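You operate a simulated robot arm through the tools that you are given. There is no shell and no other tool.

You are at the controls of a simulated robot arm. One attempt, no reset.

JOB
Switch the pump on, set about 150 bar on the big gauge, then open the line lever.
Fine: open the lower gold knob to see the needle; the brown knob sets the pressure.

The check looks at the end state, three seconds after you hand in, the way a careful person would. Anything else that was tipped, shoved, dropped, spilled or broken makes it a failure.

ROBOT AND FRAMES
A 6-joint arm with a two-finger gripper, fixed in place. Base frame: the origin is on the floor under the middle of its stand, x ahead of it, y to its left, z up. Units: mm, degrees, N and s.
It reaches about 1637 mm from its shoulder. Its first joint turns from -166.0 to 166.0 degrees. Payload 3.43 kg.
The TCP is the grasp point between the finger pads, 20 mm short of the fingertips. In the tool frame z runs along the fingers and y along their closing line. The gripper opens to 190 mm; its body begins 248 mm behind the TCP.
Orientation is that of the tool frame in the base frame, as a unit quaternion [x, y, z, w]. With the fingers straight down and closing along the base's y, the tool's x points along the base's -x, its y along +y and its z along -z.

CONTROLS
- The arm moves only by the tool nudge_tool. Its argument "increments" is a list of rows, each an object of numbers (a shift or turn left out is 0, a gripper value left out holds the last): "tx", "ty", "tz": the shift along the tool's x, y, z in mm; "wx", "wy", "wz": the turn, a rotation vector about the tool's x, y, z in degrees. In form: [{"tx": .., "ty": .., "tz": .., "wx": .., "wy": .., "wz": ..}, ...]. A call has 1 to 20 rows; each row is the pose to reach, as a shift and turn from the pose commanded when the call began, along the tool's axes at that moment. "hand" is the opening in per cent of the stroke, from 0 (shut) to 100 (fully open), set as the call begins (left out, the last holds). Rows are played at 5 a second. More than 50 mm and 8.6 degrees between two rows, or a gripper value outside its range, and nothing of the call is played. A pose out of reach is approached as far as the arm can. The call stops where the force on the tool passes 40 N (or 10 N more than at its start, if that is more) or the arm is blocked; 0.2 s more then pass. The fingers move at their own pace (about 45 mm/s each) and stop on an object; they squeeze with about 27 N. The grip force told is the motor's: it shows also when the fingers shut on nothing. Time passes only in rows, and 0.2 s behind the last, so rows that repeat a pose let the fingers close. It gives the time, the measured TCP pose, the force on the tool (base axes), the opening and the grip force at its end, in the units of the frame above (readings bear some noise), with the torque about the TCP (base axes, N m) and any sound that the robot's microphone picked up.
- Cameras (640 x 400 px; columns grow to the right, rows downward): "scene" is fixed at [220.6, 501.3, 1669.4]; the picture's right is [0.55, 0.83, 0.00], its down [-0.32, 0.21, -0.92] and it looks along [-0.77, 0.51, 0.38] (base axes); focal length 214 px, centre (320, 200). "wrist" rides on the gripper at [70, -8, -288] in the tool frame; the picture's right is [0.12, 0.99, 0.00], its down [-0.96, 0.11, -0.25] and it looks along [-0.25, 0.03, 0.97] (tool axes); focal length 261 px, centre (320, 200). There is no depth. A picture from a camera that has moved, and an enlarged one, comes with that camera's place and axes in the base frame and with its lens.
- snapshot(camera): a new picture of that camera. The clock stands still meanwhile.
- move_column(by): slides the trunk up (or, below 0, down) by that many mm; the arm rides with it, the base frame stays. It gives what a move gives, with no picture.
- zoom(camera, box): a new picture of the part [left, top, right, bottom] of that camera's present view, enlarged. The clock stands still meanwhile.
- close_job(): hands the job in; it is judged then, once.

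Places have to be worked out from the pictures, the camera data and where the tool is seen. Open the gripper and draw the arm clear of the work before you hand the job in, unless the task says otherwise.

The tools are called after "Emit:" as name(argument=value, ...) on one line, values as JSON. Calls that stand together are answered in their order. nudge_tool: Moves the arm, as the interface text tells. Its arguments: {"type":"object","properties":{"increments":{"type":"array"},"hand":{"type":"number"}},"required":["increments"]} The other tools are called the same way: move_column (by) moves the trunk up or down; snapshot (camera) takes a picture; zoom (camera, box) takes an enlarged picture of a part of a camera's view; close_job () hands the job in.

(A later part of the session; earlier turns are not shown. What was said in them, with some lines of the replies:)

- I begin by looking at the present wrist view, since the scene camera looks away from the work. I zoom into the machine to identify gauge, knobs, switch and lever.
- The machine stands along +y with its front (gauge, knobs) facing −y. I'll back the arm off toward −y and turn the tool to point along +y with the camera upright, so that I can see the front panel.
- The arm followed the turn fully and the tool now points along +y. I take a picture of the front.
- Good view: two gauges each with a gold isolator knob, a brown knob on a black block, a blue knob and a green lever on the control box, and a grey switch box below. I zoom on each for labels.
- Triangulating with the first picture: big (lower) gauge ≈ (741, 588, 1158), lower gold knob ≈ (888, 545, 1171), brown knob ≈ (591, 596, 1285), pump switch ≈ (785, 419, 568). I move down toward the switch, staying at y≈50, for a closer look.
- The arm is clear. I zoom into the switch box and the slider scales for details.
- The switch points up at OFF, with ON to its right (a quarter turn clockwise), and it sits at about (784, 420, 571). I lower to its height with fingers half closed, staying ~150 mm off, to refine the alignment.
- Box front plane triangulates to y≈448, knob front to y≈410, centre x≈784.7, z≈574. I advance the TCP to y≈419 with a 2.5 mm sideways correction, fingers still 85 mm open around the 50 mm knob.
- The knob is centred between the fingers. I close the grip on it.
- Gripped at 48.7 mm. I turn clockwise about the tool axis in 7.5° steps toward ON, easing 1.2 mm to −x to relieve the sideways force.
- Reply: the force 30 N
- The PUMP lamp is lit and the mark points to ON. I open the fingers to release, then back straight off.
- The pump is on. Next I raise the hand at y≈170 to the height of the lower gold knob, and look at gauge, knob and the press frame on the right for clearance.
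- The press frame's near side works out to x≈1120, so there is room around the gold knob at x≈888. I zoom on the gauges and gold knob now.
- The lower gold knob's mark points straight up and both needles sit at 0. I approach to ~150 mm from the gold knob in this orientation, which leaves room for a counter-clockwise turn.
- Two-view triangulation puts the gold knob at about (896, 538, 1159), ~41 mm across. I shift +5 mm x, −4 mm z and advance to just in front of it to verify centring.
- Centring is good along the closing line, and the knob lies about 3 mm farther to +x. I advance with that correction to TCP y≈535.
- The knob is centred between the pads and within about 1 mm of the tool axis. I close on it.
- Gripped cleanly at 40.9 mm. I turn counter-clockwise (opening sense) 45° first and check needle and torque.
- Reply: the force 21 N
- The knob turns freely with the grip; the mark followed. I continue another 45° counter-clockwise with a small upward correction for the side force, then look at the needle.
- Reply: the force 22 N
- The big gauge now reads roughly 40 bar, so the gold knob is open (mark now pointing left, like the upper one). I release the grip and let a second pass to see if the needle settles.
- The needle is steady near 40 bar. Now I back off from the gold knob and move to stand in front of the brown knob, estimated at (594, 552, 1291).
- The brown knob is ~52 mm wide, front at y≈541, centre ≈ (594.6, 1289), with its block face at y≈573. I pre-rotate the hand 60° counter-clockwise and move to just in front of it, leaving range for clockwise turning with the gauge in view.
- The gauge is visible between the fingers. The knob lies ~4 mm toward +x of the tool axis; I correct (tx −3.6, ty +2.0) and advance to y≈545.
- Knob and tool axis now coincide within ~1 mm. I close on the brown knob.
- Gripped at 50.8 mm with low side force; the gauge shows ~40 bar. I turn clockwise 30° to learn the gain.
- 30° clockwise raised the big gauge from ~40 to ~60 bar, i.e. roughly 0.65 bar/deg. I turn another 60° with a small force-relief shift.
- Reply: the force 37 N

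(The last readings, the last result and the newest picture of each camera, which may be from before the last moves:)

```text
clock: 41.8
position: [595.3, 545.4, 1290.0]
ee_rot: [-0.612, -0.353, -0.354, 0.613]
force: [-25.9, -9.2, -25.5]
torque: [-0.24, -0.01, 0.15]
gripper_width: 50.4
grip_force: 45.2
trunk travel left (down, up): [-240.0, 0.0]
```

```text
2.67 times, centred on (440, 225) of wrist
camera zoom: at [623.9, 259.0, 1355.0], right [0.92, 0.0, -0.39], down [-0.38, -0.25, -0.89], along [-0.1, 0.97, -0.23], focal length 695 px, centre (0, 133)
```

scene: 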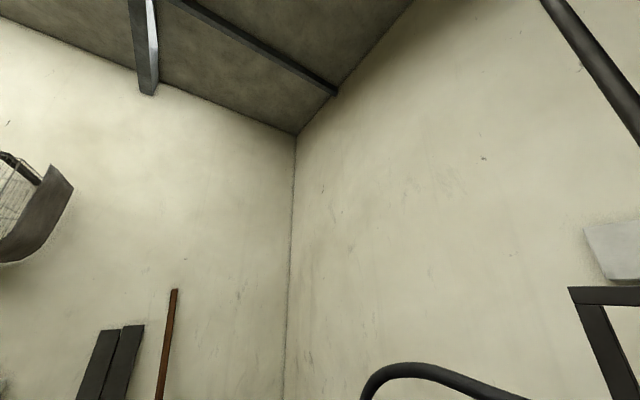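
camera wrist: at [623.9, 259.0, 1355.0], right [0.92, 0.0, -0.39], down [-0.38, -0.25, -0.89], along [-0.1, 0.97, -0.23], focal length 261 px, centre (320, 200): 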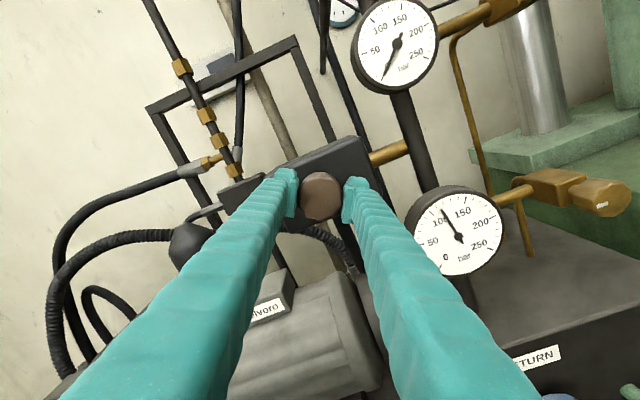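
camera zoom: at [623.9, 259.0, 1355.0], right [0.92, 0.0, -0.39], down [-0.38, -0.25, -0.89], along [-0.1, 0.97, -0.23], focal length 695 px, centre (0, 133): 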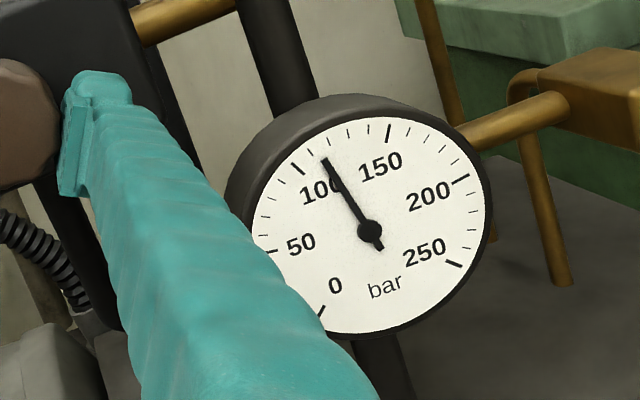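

The big gauge reads ~114 bar now. I first ease the side force (move ~2 mm toward −x/−z), then turn another 36° clockwise.

Emit:
nudge_tool(increments=[{"tx": -1.2, "ty": -0.3}, {"tx": -2.2, "ty": -0.6, "tz": -0.4}, {"tx": -2.2, "ty": -0.6, "tz": -0.4, "wz": 6}, {"tx": -2.2, "ty": -0.6, "tz": -0.4, "wz": 12}, {"tx": -2.2, "ty": -0.6, "tz": -0.4, "wz": 18}, {"tx": -2.2, "ty": -0.6, "tz": -0.4, "wz": 24}, {"tx": -2.2, "ty": -0.6, "tz": -0.4, "wz": 30}, {"tx": -2.2, "ty": -0.6, "tz": -0.4, "wz": 36}, {"tx": -2.2, "ty": -0.6, "tz": -0.4, "wz": 36}, {"tx": -2.2, "ty": -0.6, "tz": -0.4, "wz": 36}])

Emit:
snapshot(camera="wrist")

Emit:
zoom(camera="wrist", box=[340, 110, 540, 260])

```text
clock: 44.0
position: [595.6, 546.8, 1289.4]
ee_rot: [-0.69, -0.146, -0.148, 0.693]
force: [13.4, 25.6, 28.2]
torque: [-0.15, 0.03, -0.33]
gripper_width: 50.7
grip_force: 44.9
trunk travel left (down, up): [-240.0, 0.0]
```

```text
taken
camera wrist: at [656.2, 258.7, 1325.7], right [0.51, 0.0, -0.86], down [-0.83, -0.24, -0.5], along [-0.21, 0.97, -0.12], focal length 261 px, centre (320, 200)
```

wrist: 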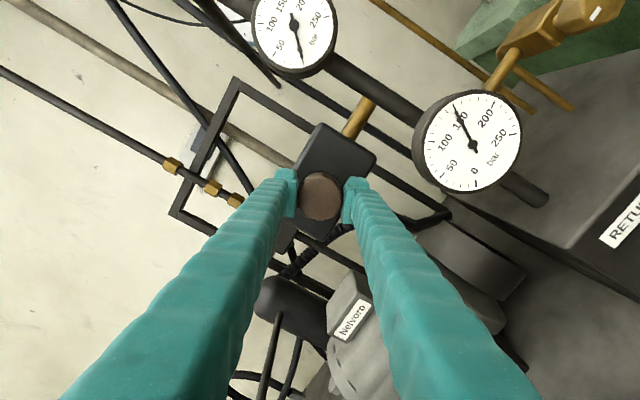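

```text
2.67 times, centred on (440, 185) of wrist
camera zoom: at [656.2, 258.7, 1325.7], right [0.51, 0.0, -0.86], down [-0.83, -0.24, -0.5], along [-0.21, 0.97, -0.12], focal length 695 px, centre (0, 240)
```

zoom: 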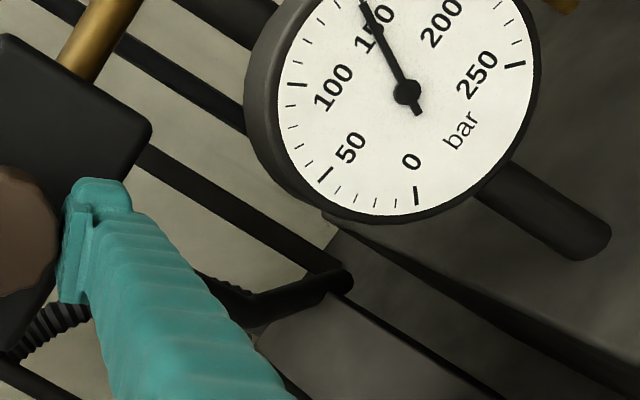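

Emit:
zoom(camera="wrist", box=[405, 80, 535, 200])

```text
3.33 times, centred on (470, 140) of wrist
camera zoom: at [656.2, 258.7, 1325.7], right [0.51, 0.0, -0.86], down [-0.83, -0.24, -0.5], along [-0.21, 0.97, -0.12], focal length 869 px, centre (-180, 400)
```

zoom: 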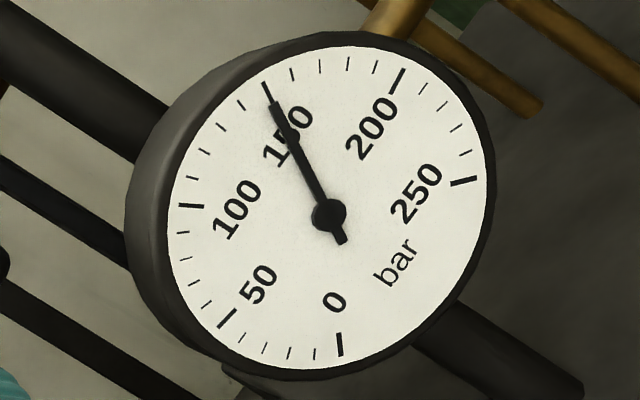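

The needle sits right at the 150 tick. I relieve the side force slightly and release the brown knob.

Emit:
nudge_tool(increments=[{"tx": 0.8, "ty": -0.6, "tz": 0.3}, {"tx": 1.4, "ty": -1.0, "tz": 0.6}, {"tx": 1.4, "ty": -1.0, "tz": 0.6}])

Emit:
nudge_tool(increments=[{"tz": 0}, {"tz": 0}, {"tz": 0}, {"tz": 0}], hand=45)

Emit:
zoom(camera="wrist", box=[405, 80, 535, 200])

```text
clock: 44.8
position: [595.3, 545.0, 1289.5]
ee_rot: [-0.691, -0.147, -0.147, 0.692]
force: [1.2, 6.5, 13.6]
torque: [0.13, 0.01, -0.04]
gripper_width: 50.7
grip_force: 44.9
trunk travel left (down, up): [-240.0, 0.0]
```

```text
clock: 45.8
position: [594.8, 547.1, 1290.8]
ee_rot: [-0.692, -0.146, -0.148, 0.692]
force: [-0.8, -0.6, 0.0]
torque: [0.04, 0.01, -0.02]
gripper_width: 85.4
grip_force: 0.0
trunk travel left (down, up): [-240.0, 0.0]
```

```text
3.33 times, centred on (470, 140) of wrist
camera zoom: at [656.8, 259.0, 1326.4], right [0.51, 0.0, -0.86], down [-0.83, -0.25, -0.5], along [-0.21, 0.97, -0.12], focal length 869 px, centre (-180, 400)
```

zoom: 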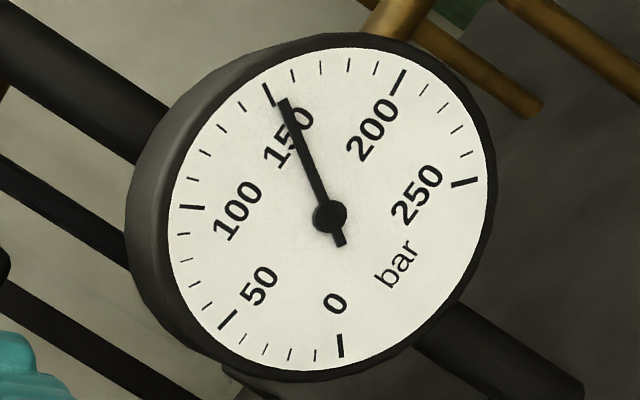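

The gauge settled slightly higher, ~153 bar, which is within "about 150"; I'll recheck after the line is open. Now I back off from the brown knob and head toward the LINE lever (hub ≈ (874, 492, 860), handle pointing +x to ≈ (970, 500, 860)).

Emit:
nudge_tool(increments=[{"tz": -15}, {"tz": -40}, {"tz": -80}, {"tz": -120}, {"tz": -160}, {"tz": -200}, {"tz": -230}, {"tz": -230}])

Emit:
snapshot(camera="wrist")

Emit:
zoom(camera="wrist", box=[360, 80, 600, 260])

```text
clock: 47.6
position: [596.7, 315.6, 1292.8]
ee_rot: [-0.691, -0.146, -0.147, 0.692]
force: [0.9, -0.3, 0.2]
torque: [0.01, 0.02, 0.0]
gripper_width: 85.7
grip_force: 0.1
trunk travel left (down, up): [-240.0, 0.0]
```

```text
taken
camera wrist: at [657.4, 28.2, 1327.9], right [0.51, 0.0, -0.86], down [-0.83, -0.25, -0.5], along [-0.21, 0.97, -0.12], focal length 261 px, centre (320, 200)
```

wrist: 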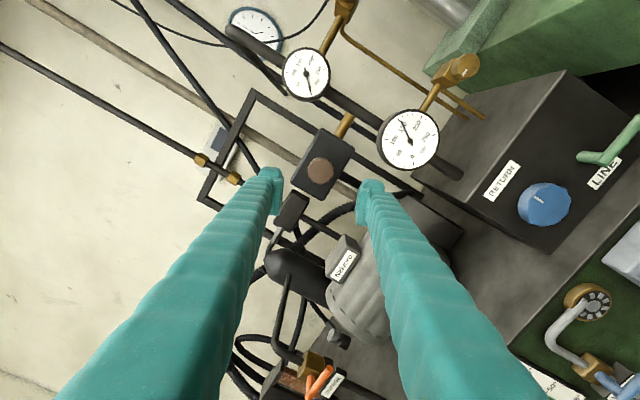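

```text
2.22 times, centred on (480, 170) of wrist
camera zoom: at [657.4, 28.2, 1327.9], right [0.51, 0.0, -0.86], down [-0.83, -0.25, -0.5], along [-0.21, 0.97, -0.12], focal length 579 px, centre (-36, 267)
```

zoom: 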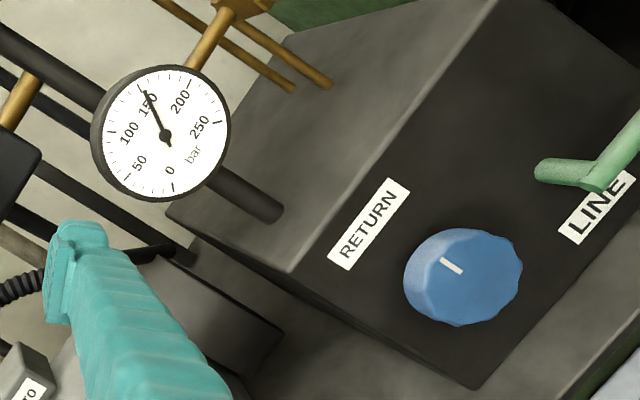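

I swing down and right to stand in front of the LINE lever, rotating the hand so its fingers close vertically.

Emit:
nudge_tool(increments=[{"tx": 10.8, "ty": 41.1, "wz": 2}, {"tx": 21.5, "ty": 82.2, "wz": 4}, {"tx": 32.3, "ty": 123.3, "wz": 6}, {"tx": 43, "ty": 164.4, "wz": 8}, {"tx": 53.8, "ty": 205.5, "wz": 10}, {"tx": 64.6, "ty": 246.6, "wz": 12}, {"tx": 75.3, "ty": 287.7, "wz": 14}, {"tx": 86.1, "ty": 328.8, "wz": 16}, {"tx": 96.8, "ty": 369.9, "wz": 18}, {"tx": 107.6, "ty": 411, "wz": 20}, {"tx": 118.4, "ty": 452.1, "wz": 22}, {"tx": 129.1, "ty": 493.2, "wz": 23}, {"tx": 139.9, "ty": 534.3, "wz": 24}, {"tx": 139.9, "ty": 534.3, "wz": 24}])

Emit:
snapshot(camera="wrist")

Emit:
zoom(camera="wrist", box=[220, 100, 420, 250])

```text
clock: 50.6
position: [940.0, 315.0, 859.0]
ee_rot: [-0.707, -0.001, 0.0, 0.707]
force: [0.4, -0.4, -0.1]
torque: [0.0, 0.0, 0.0]
gripper_width: 85.2
grip_force: 0.1
trunk travel left (down, up): [-240.0, 0.0]
```

```text
taken
camera wrist: at [1009.8, 27.9, 867.7], right [0.12, 0.0, -0.99], down [-0.96, -0.25, -0.12], along [-0.25, 0.97, -0.03], focal length 261 px, centre (320, 200)
```

wrist: 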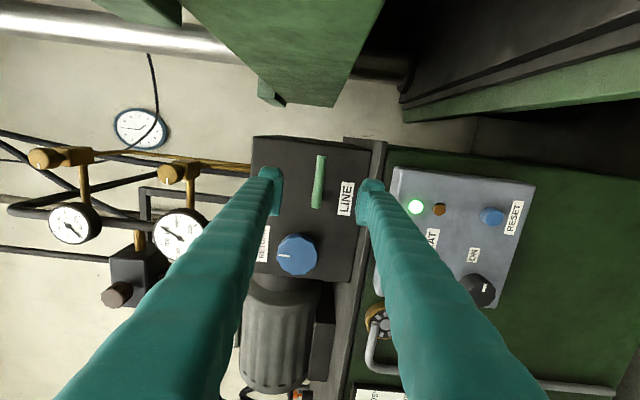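

```text
2.67 times, centred on (320, 175) of wrist
camera zoom: at [1009.8, 27.9, 867.7], right [0.12, 0.0, -0.99], down [-0.96, -0.25, -0.12], along [-0.25, 0.97, -0.03], focal length 695 px, centre (320, 267)
```

zoom: 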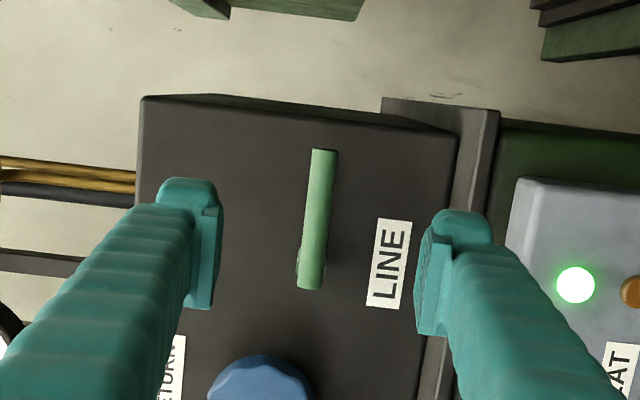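

The handle lies right on the tool axis (z≈860, tip x≈970, ~18 mm thick). I advance straight to TCP y≈500 so the open fingers straddle it, above and below.

Emit:
nudge_tool(increments=[{"tz": 40}, {"tz": 80}, {"tz": 115}, {"tz": 145}, {"tz": 165}, {"tz": 165}])

Emit:
zoom(camera="wrist", box=[220, 100, 420, 250])

```text
clock: 52.0
position: [940.0, 480.9, 860.0]
ee_rot: [-0.706, 0.0, 0.001, 0.708]
force: [0.2, -0.8, 0.2]
torque: [-0.01, 0.01, 0.01]
gripper_width: 85.6
grip_force: 0.0
trunk travel left (down, up): [-240.0, 0.0]
```

```text
2.67 times, centred on (320, 175) of wrist
camera zoom: at [1011.1, 194.3, 868.1], right [0.12, 0.0, -0.99], down [-0.96, -0.25, -0.12], along [-0.24, 0.97, -0.03], focal length 695 px, centre (320, 267)
```

zoom: 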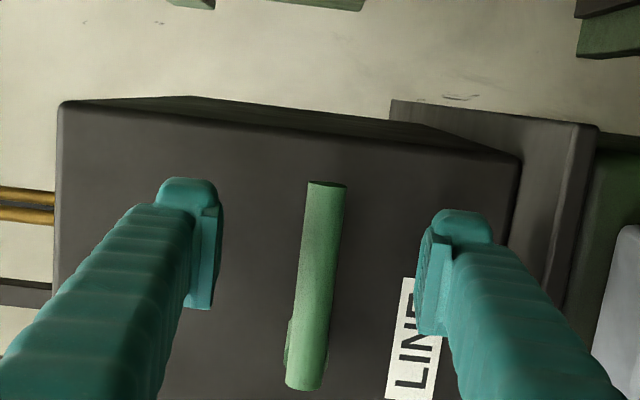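

The handle is centred; pivot works out to x≈889, so grip radius is ~51 mm. I advance 19 mm more and narrow the fingers to a loose 30 mm straddle.

Emit:
nudge_tool(increments=[{"tz": 10}, {"tz": 19}, {"tz": 19}])

Emit:
nudge_tool(increments=[{"tz": 0}, {"tz": 0}, {"tz": 0}, {"tz": 0}], hand=15)

Emit:
snapshot(camera="wrist")

```text
clock: 52.8
position: [941.3, 501.2, 860.3]
ee_rot: [-0.706, 0.001, 0.0, 0.708]
force: [-0.2, -0.3, 0.3]
torque: [-0.01, 0.02, 0.01]
gripper_width: 85.7
grip_force: 0.0
trunk travel left (down, up): [-240.0, 0.0]
```

```text
clock: 53.8
position: [942.3, 498.7, 859.5]
ee_rot: [-0.706, 0.0, 0.0, 0.708]
force: [-0.3, 0.8, 0.3]
torque: [0.0, -0.01, 0.03]
gripper_width: 28.4
grip_force: 0.1
trunk travel left (down, up): [-240.0, 0.0]
```

```text
taken
camera wrist: at [1012.3, 213.3, 867.9], right [0.12, 0.0, -0.99], down [-0.96, -0.25, -0.12], along [-0.25, 0.97, -0.03], focal length 261 px, centre (320, 200)
```

wrist: 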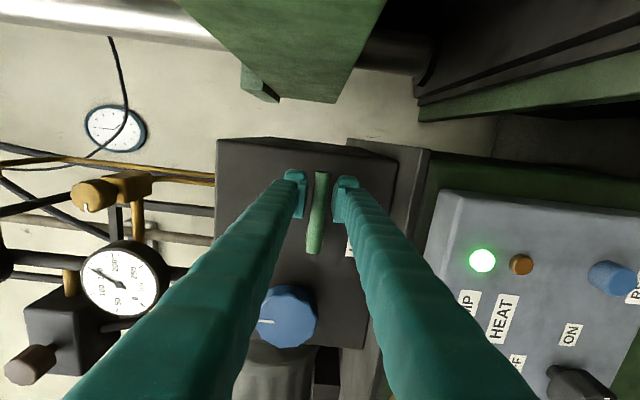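

Straddling with 28 mm gap. I test the upward (counter-clockwise) sense with a small 20° arc about the pivot and watch the force.

Emit:
nudge_tool(increments=[{"tx": -0.1, "ty": -3.6, "wz": -4}, {"tx": -0.5, "ty": -7.2, "wz": -8}, {"tx": -1.1, "ty": -10.8, "wz": -12}, {"tx": -2.0, "ty": -14.3, "wz": -16}, {"tx": -3.1, "ty": -17.8, "wz": -20}, {"tx": -3.1, "ty": -17.8, "wz": -20}])

Emit:
snapshot(camera="wrist")

Emit:
zoom(camera="wrist", box=[220, 120, 420, 270])

```text
clock: 55.2
position: [936.5, 500.3, 878.2]
ee_rot: [-0.696, -0.124, -0.125, 0.697]
force: [-0.4, 0.4, -0.1]
torque: [-0.03, -0.04, -0.01]
gripper_width: 28.8
grip_force: 0.4
trunk travel left (down, up): [-240.0, 0.0]
```

```text
taken
camera wrist: at [1001.2, 213.1, 909.8], right [0.45, 0.0, -0.89], down [-0.86, -0.25, -0.44], along [-0.22, 0.97, -0.11], focal length 261 px, centre (320, 200)
```

wrist: 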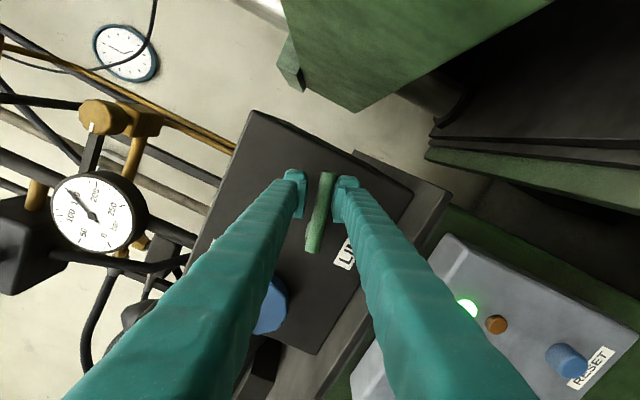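

```text
2.67 times, centred on (320, 195) of wrist
camera zoom: at [1001.2, 213.1, 909.8], right [0.45, 0.0, -0.89], down [-0.86, -0.25, -0.44], along [-0.22, 0.97, -0.11], focal length 695 px, centre (320, 213)
```

zoom: 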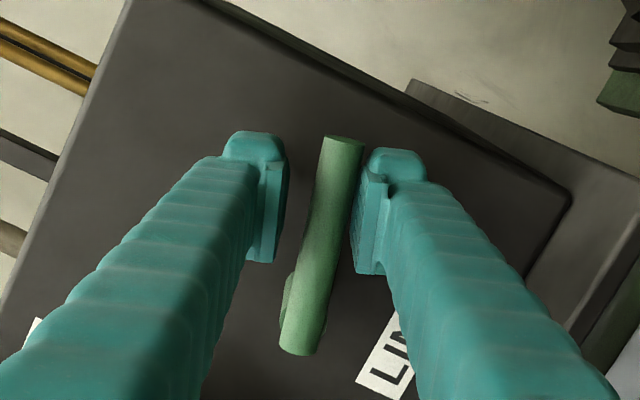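

The lever moves up freely with almost no force. I continue the arc to about 90° total.

Emit:
nudge_tool(increments=[{"tx": -0.5, "ty": -7.2, "wz": -8}, {"tx": -2.0, "ty": -14.3, "wz": -16}, {"tx": -4.5, "ty": -21.2, "wz": -24}, {"tx": -7.9, "ty": -27.6, "wz": -32}, {"tx": -12.2, "ty": -33.4, "wz": -40}, {"tx": -17.2, "ty": -38.6, "wz": -48}, {"tx": -22.9, "ty": -43.1, "wz": -56}, {"tx": -29.2, "ty": -46.7, "wz": -64}, {"tx": -34.2, "ty": -48.9, "wz": -70}, {"tx": -34.2, "ty": -48.9, "wz": -70}])

Emit:
snapshot(camera="wrist")

Emit:
zoom(camera="wrist", box=[220, 120, 420, 270])

```text
clock: 57.4
position: [887.6, 500.6, 911.2]
ee_rot: [0.498, 0.5, 0.501, -0.501]
force: [1.6, -0.5, 0.2]
torque: [-0.01, -0.01, -0.01]
gripper_width: 28.7
grip_force: 0.0
trunk travel left (down, up): [-240.0, 0.0]
```

```text
taken
camera wrist: at [880.2, 213.5, 981.4], right [0.99, 0.0, 0.12], down [0.12, -0.25, -0.96], along [0.03, 0.97, -0.24], focal length 261 px, centre (320, 200)
```

wrist: 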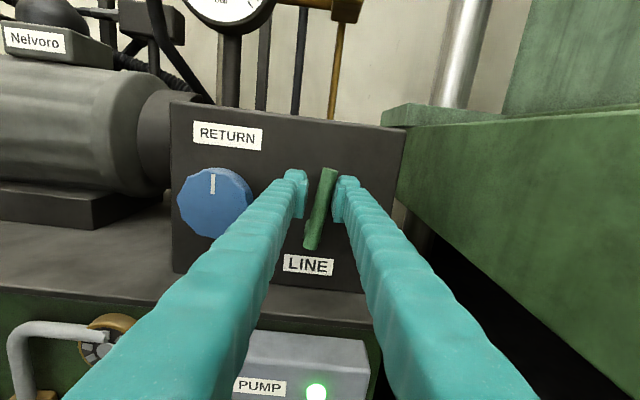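

```text
2.67 times, centred on (320, 195) of wrist
camera zoom: at [880.2, 213.5, 981.4], right [0.99, 0.0, 0.12], down [0.12, -0.25, -0.96], along [0.03, 0.97, -0.24], focal length 695 px, centre (320, 213)
```

zoom: 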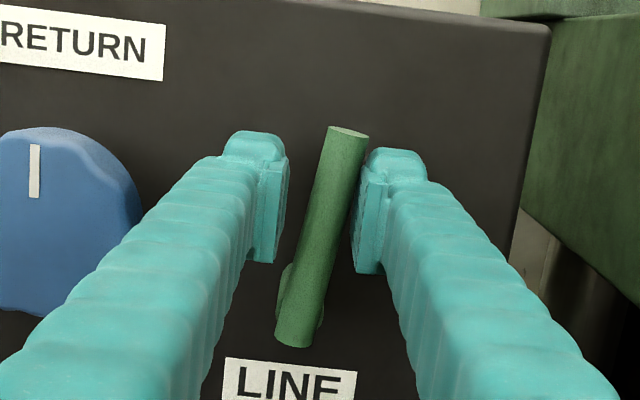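

The lever lags about 7° short of vertical (right pad contact). I carry on another ~10° to bring it fully upright, watching for the stop.

Emit:
nudge_tool(increments=[{"tx": -0.1, "ty": -2.7, "wz": -3}, {"tx": -0.3, "ty": -5.4, "wz": -6}, {"tx": -0.6, "ty": -8.1, "wz": -9}, {"tx": -0.6, "ty": -8.1, "wz": -9}])

Emit:
zoom(camera="wrist", box=[220, 120, 420, 270])

```text
clock: 58.4
position: [881.6, 500.6, 910.9]
ee_rot: [0.459, 0.537, 0.539, -0.459]
force: [4.5, 0.8, -0.6]
torque: [-0.01, 0.06, -0.01]
gripper_width: 30.4
grip_force: 1.7
trunk travel left (down, up): [-240.0, 0.0]
```

```text
2.67 times, centred on (320, 195) of wrist
camera zoom: at [861.8, 213.5, 978.1], right [0.96, 0.0, 0.27], down [0.26, -0.25, -0.93], along [0.07, 0.97, -0.24], focal length 695 px, centre (320, 213)
```

zoom: 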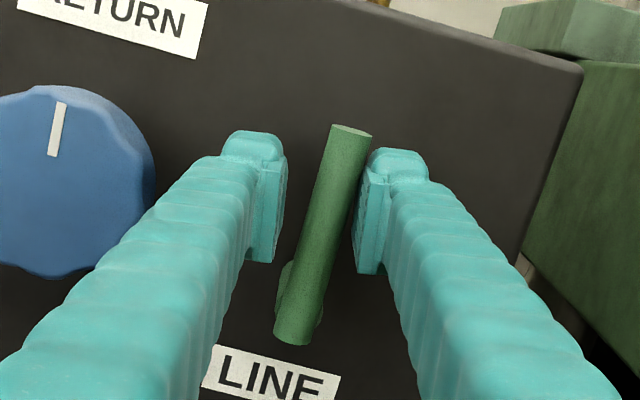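

The lever is now at about 90° and force starts to rise, suggesting its stop. I press slightly further (4 mm) to confirm.

Emit:
nudge_tool(increments=[{"ty": -2}, {"ty": -4}, {"ty": -4}])

Emit:
snapshot(camera="wrist")

Emit:
zoom(camera="wrist", box=[220, 120, 420, 270])

```text
clock: 59.2
position: [877.8, 501.2, 909.9]
ee_rot: [0.459, 0.537, 0.54, -0.459]
force: [12.3, 5.8, 5.5]
torque: [-0.09, 0.16, 0.03]
gripper_width: 36.0
grip_force: 6.2
trunk travel left (down, up): [-240.0, 0.0]
```

```text
taken
camera wrist: at [858.3, 213.1, 977.5], right [0.96, 0.0, 0.27], down [0.26, -0.25, -0.93], along [0.07, 0.97, -0.24], focal length 261 px, centre (320, 200)
```

wrist: 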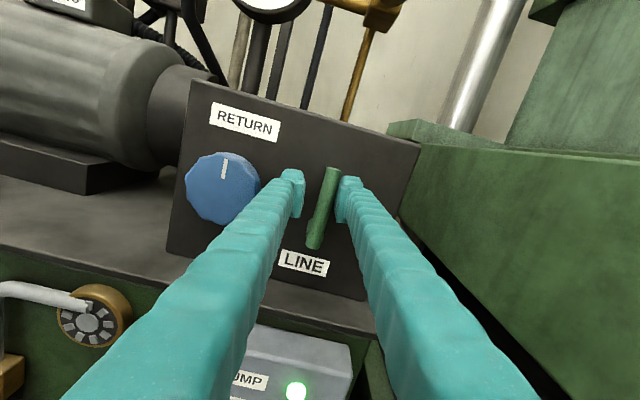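

```text
2.67 times, centred on (320, 195) of wrist
camera zoom: at [858.3, 213.1, 977.5], right [0.96, 0.0, 0.27], down [0.26, -0.25, -0.93], along [0.07, 0.97, -0.24], focal length 695 px, centre (320, 213)
```

zoom: 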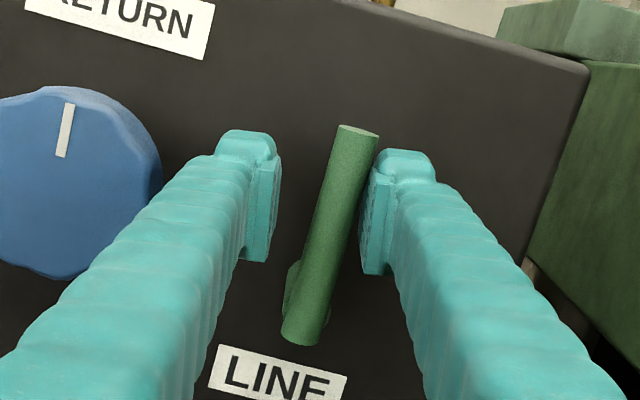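

The lever is against its stop, upright. I unload sideways and then withdraw straight back without widening the fingers (the RETURN knob is close on the left).

Emit:
nudge_tool(increments=[{"ty": 4}, {"ty": 7.5}, {"ty": 7.5}])

Emit:
zoom(camera="wrist", box=[220, 120, 420, 270])

```text
clock: 60.0
position: [882.8, 501.2, 909.9]
ee_rot: [0.459, 0.537, 0.538, -0.46]
force: [0.3, 0.2, -0.2]
torque: [-0.02, -0.01, 0.01]
gripper_width: 28.5
grip_force: 0.1
trunk travel left (down, up): [-240.0, 0.0]
```

```text
2.67 times, centred on (320, 195) of wrist
camera zoom: at [864.7, 213.6, 978.5], right [0.96, 0.0, 0.27], down [0.26, -0.25, -0.93], along [0.07, 0.97, -0.24], focal length 695 px, centre (320, 213)
```

zoom: 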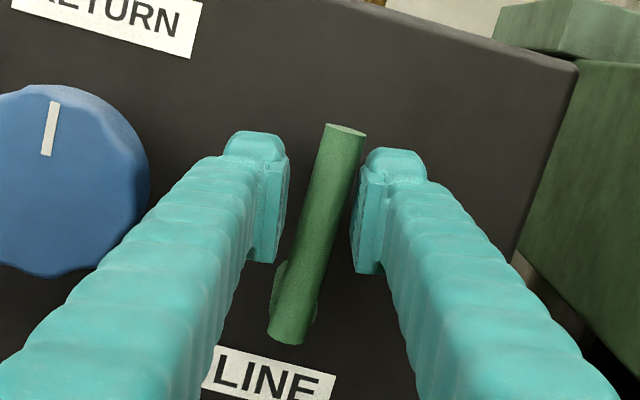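

The handle stands free between the pads. I withdraw straight back and look at lever and gauges.

Emit:
nudge_tool(increments=[{"tz": -15}, {"tz": -40}, {"tz": -80}, {"tz": -120}, {"tz": -165}, {"tz": -210}, {"tz": -250}, {"tz": -250}])

Emit:
snapshot(camera="wrist")

Emit:
zoom(camera="wrist", box=[200, 0, 440, 180])

```text
clock: 61.8
position: [885.1, 249.9, 911.4]
ee_rot: [0.459, 0.536, 0.539, -0.46]
force: [-0.9, -0.3, 0.2]
torque: [0.01, -0.01, 0.0]
gripper_width: 28.3
grip_force: 0.1
trunk travel left (down, up): [-240.0, 0.0]
```

```text
taken
camera wrist: at [865.7, -36.7, 978.4], right [0.96, 0.0, 0.27], down [0.26, -0.25, -0.93], along [0.07, 0.97, -0.24], focal length 261 px, centre (320, 200)
```

wrist: 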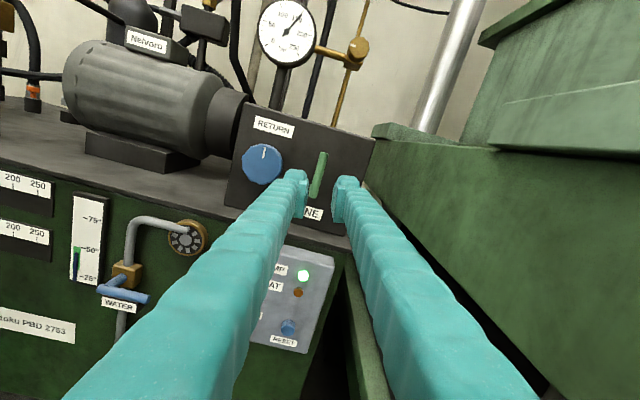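

```text
2.22 times, centred on (320, 90) of wrist
camera zoom: at [865.7, -36.7, 978.4], right [0.96, 0.0, 0.27], down [0.26, -0.25, -0.93], along [0.07, 0.97, -0.24], focal length 579 px, centre (320, 444)
```

zoom: 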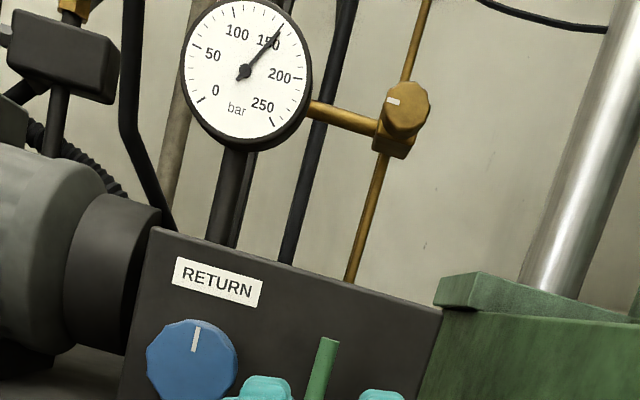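

LINE lever upright, pump lamp on. I zoom tighter on the gauge to read it with the line open.

Emit:
zoom(camera="wrist", box=[250, 0, 330, 70])

Emit:
zoom(camera="wrist", box=[220, 110, 380, 360])

```text
5.71 times, centred on (290, 35) of wrist
camera zoom: at [865.7, -36.7, 978.4], right [0.96, 0.0, 0.27], down [0.26, -0.25, -0.93], along [0.07, 0.97, -0.24], focal length 1489 px, centre (491, 1143)
```

zoom: 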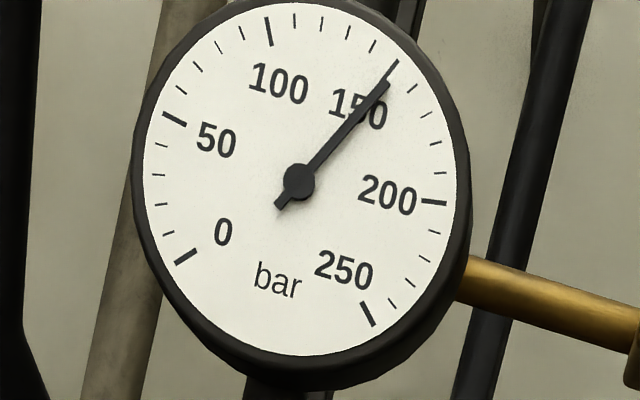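

```text
1.60 times, centred on (300, 235) of wrist
camera zoom: at [865.7, -36.7, 978.4], right [0.96, 0.0, 0.27], down [0.26, -0.25, -0.93], along [0.07, 0.97, -0.24], focal length 417 px, centre (352, 144)
```

zoom: 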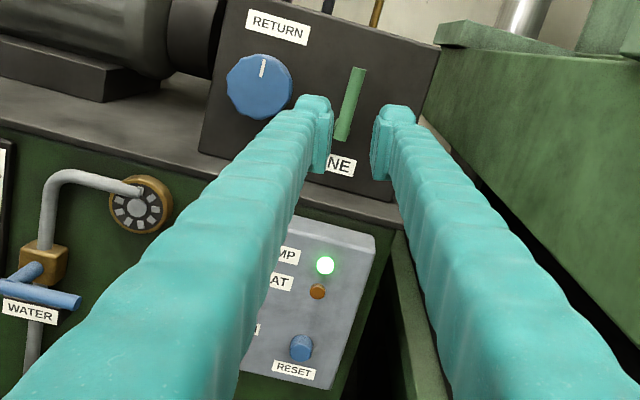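

The big gauge reads about 151–152 bar with the line open, steady. I draw back clear to an overview pose with the gripper open and re-verify everything.

Emit:
nudge_tool(increments=[{"tz": -40, "wz": 4}, {"tz": -80, "wz": 8}, {"tz": -115, "wz": 9}, {"tz": -150, "wz": 9}, {"tz": -150, "wz": 9, "tx": 40, "ty": -15}, {"tz": -150, "wz": 9, "tx": 80, "ty": -30}, {"tz": -150, "wz": 9, "tx": 120, "ty": -45}, {"tz": -150, "wz": 9, "tx": 160, "ty": -60}, {"tz": -150, "wz": 9, "tx": 200, "ty": -75}, {"tz": -150, "wz": 9, "tx": 235, "ty": -90}, {"tz": -150, "wz": 9, "tx": 235, "ty": -90}], hand=100)

Emit:
snapshot(camera="wrist")

```text
clock: 64.2
position: [759.5, 101.5, 1127.6]
ee_rot: [-0.499, -0.5, -0.5, 0.501]
force: [0.1, 0.0, -0.4]
torque: [-0.02, -0.01, -0.01]
gripper_width: 189.9
grip_force: 0.0
trunk travel left (down, up): [-240.0, 0.0]
```

```text
taken
camera wrist: at [750.8, -185.4, 1197.7], right [0.99, 0.0, 0.12], down [0.12, -0.25, -0.96], along [0.03, 0.97, -0.24], focal length 261 px, centre (320, 200)
```

wrist: 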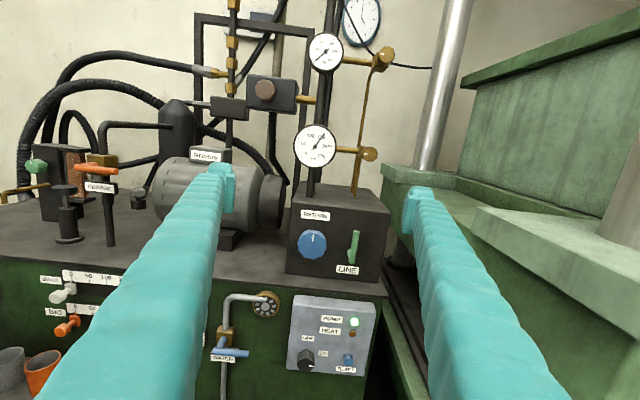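

Emit:
zoom(camera="wrist", box=[285, 110, 385, 190])

Emit:
zoom(camera="wrist", box=[280, 200, 400, 385])

Emit:
zoom(camera="wrist", box=[230, 20, 410, 130])

```text
5.00 times, centred on (335, 150) of wrist
camera zoom: at [750.8, -185.4, 1197.7], right [0.99, 0.0, 0.12], down [0.12, -0.25, -0.96], along [0.03, 0.97, -0.24], focal length 1303 px, centre (245, 450)
```

zoom: 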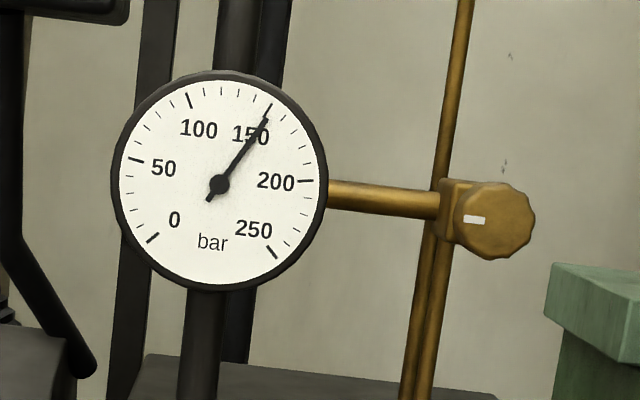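

```text
2.16 times, centred on (340, 292) of wrist
camera zoom: at [750.8, -185.4, 1197.7], right [0.99, 0.0, 0.12], down [0.12, -0.25, -0.96], along [0.03, 0.97, -0.24], focal length 564 px, centre (277, 0)
```

zoom: 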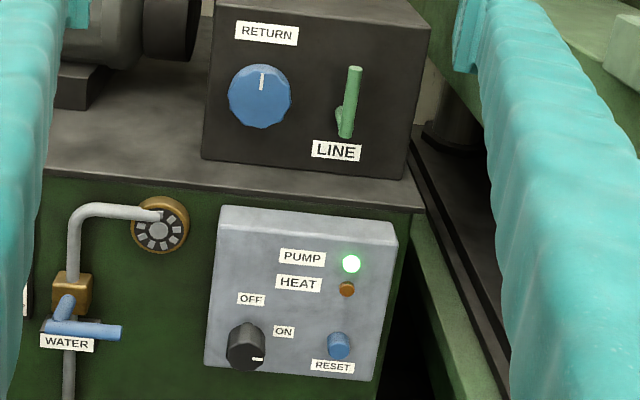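

```text
3.56 times, centred on (320, 75) of wrist
camera zoom: at [750.8, -185.4, 1197.7], right [0.99, 0.0, 0.12], down [0.12, -0.25, -0.96], along [0.03, 0.97, -0.24], focal length 927 px, centre (320, 644)
```

zoom: 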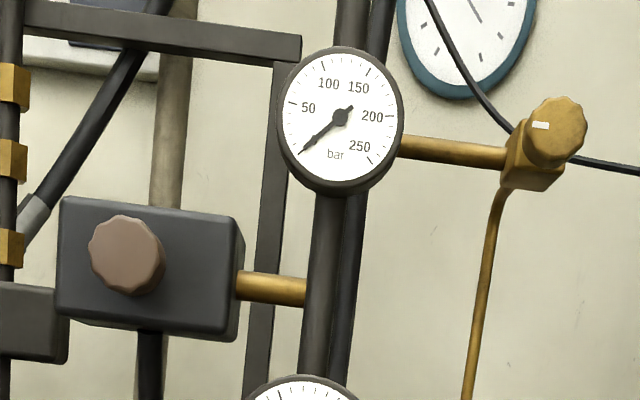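

Everything holds: pump ON with lamp lit, gold knob open, LINE lever upright, big gauge ≈152 bar, nothing else disturbed. I wait a few seconds to make sure the pressure is stable before handing in.

Emit:
nudge_tool(increments=[{"tz": -30}, {"tz": -60}, {"tz": -60}, {"tz": -60}, {"tz": -60}, {"tz": -60}, {"tz": -60}, {"tz": -60}, {"tz": -60}, {"tz": -60}, {"tz": -60}, {"tz": -60}, {"tz": -60}, {"tz": -60}, {"tz": -60}, {"tz": -60}, {"tz": -60}, {"tz": -60}, {"tz": -60}, {"tz": -60}])

Emit:
zoom(camera="wrist", box=[285, 110, 385, 190])

Emit:
snapshot(camera="wrist")

```text
clock: 68.4
position: [760.0, 39.4, 1128.2]
ee_rot: [-0.499, -0.5, -0.5, 0.501]
force: [-1.1, -0.2, 0.2]
torque: [-0.03, 0.03, -0.02]
gripper_width: 190.1
grip_force: 0.0
trunk travel left (down, up): [-240.0, 0.0]
```

```text
5.00 times, centred on (335, 150) of wrist
camera zoom: at [751.2, -247.5, 1197.5], right [0.99, 0.0, 0.12], down [0.12, -0.25, -0.96], along [0.03, 0.97, -0.24], focal length 1303 px, centre (245, 450)
```

zoom: 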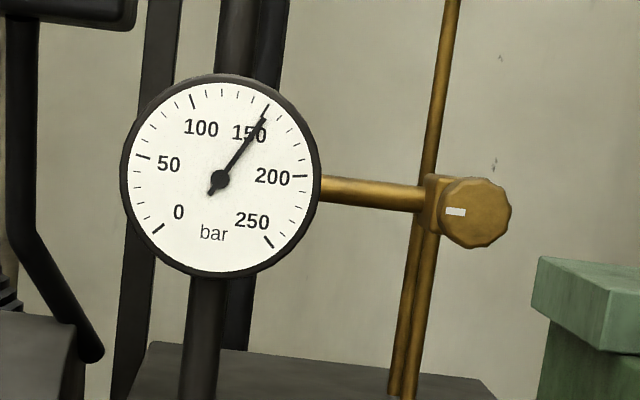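

```text
taken
camera wrist: at [751.2, -247.5, 1197.5], right [0.99, 0.0, 0.12], down [0.12, -0.25, -0.96], along [0.03, 0.97, -0.24], focal length 261 px, centre (320, 200)
```

wrist: 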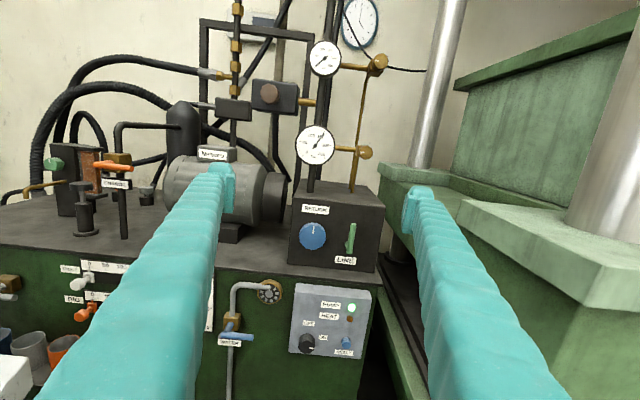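

The needle is steady at about 152 bar, the pump lamp is lit, the line lever is upright, the gripper is open and the arm is clear. I hand the job in.

Emit:
close_job()

```text
The job is handed in.
```

I switched the pump on, set the big gauge to about 152 bar and opened the line lever, then handed the job in.

- **Pump:** the switch is at ON and the green PUMP lamp is lit.
- **Lower gold knob:** I turned it a quarter turn counter-clockwise. The needle then came up to about 40 bar, and I left the knob open.
- **Pressure:** I turned the brown knob clockwise until the big gauge read about 150. It settled at about 152 bar and held there with the line open.
- **Line lever:** it started pointing right, and I raised it to upright, where it met its stop. I took upright as open: it moved freely that way, the bench looked too close for it to swing fully down, and there is no open mark by the lever. The small upper gauge still read 0 after I raised the lever.

Nothing else looked moved in the last pictures. I left the arm clear of the work with the gripper open.
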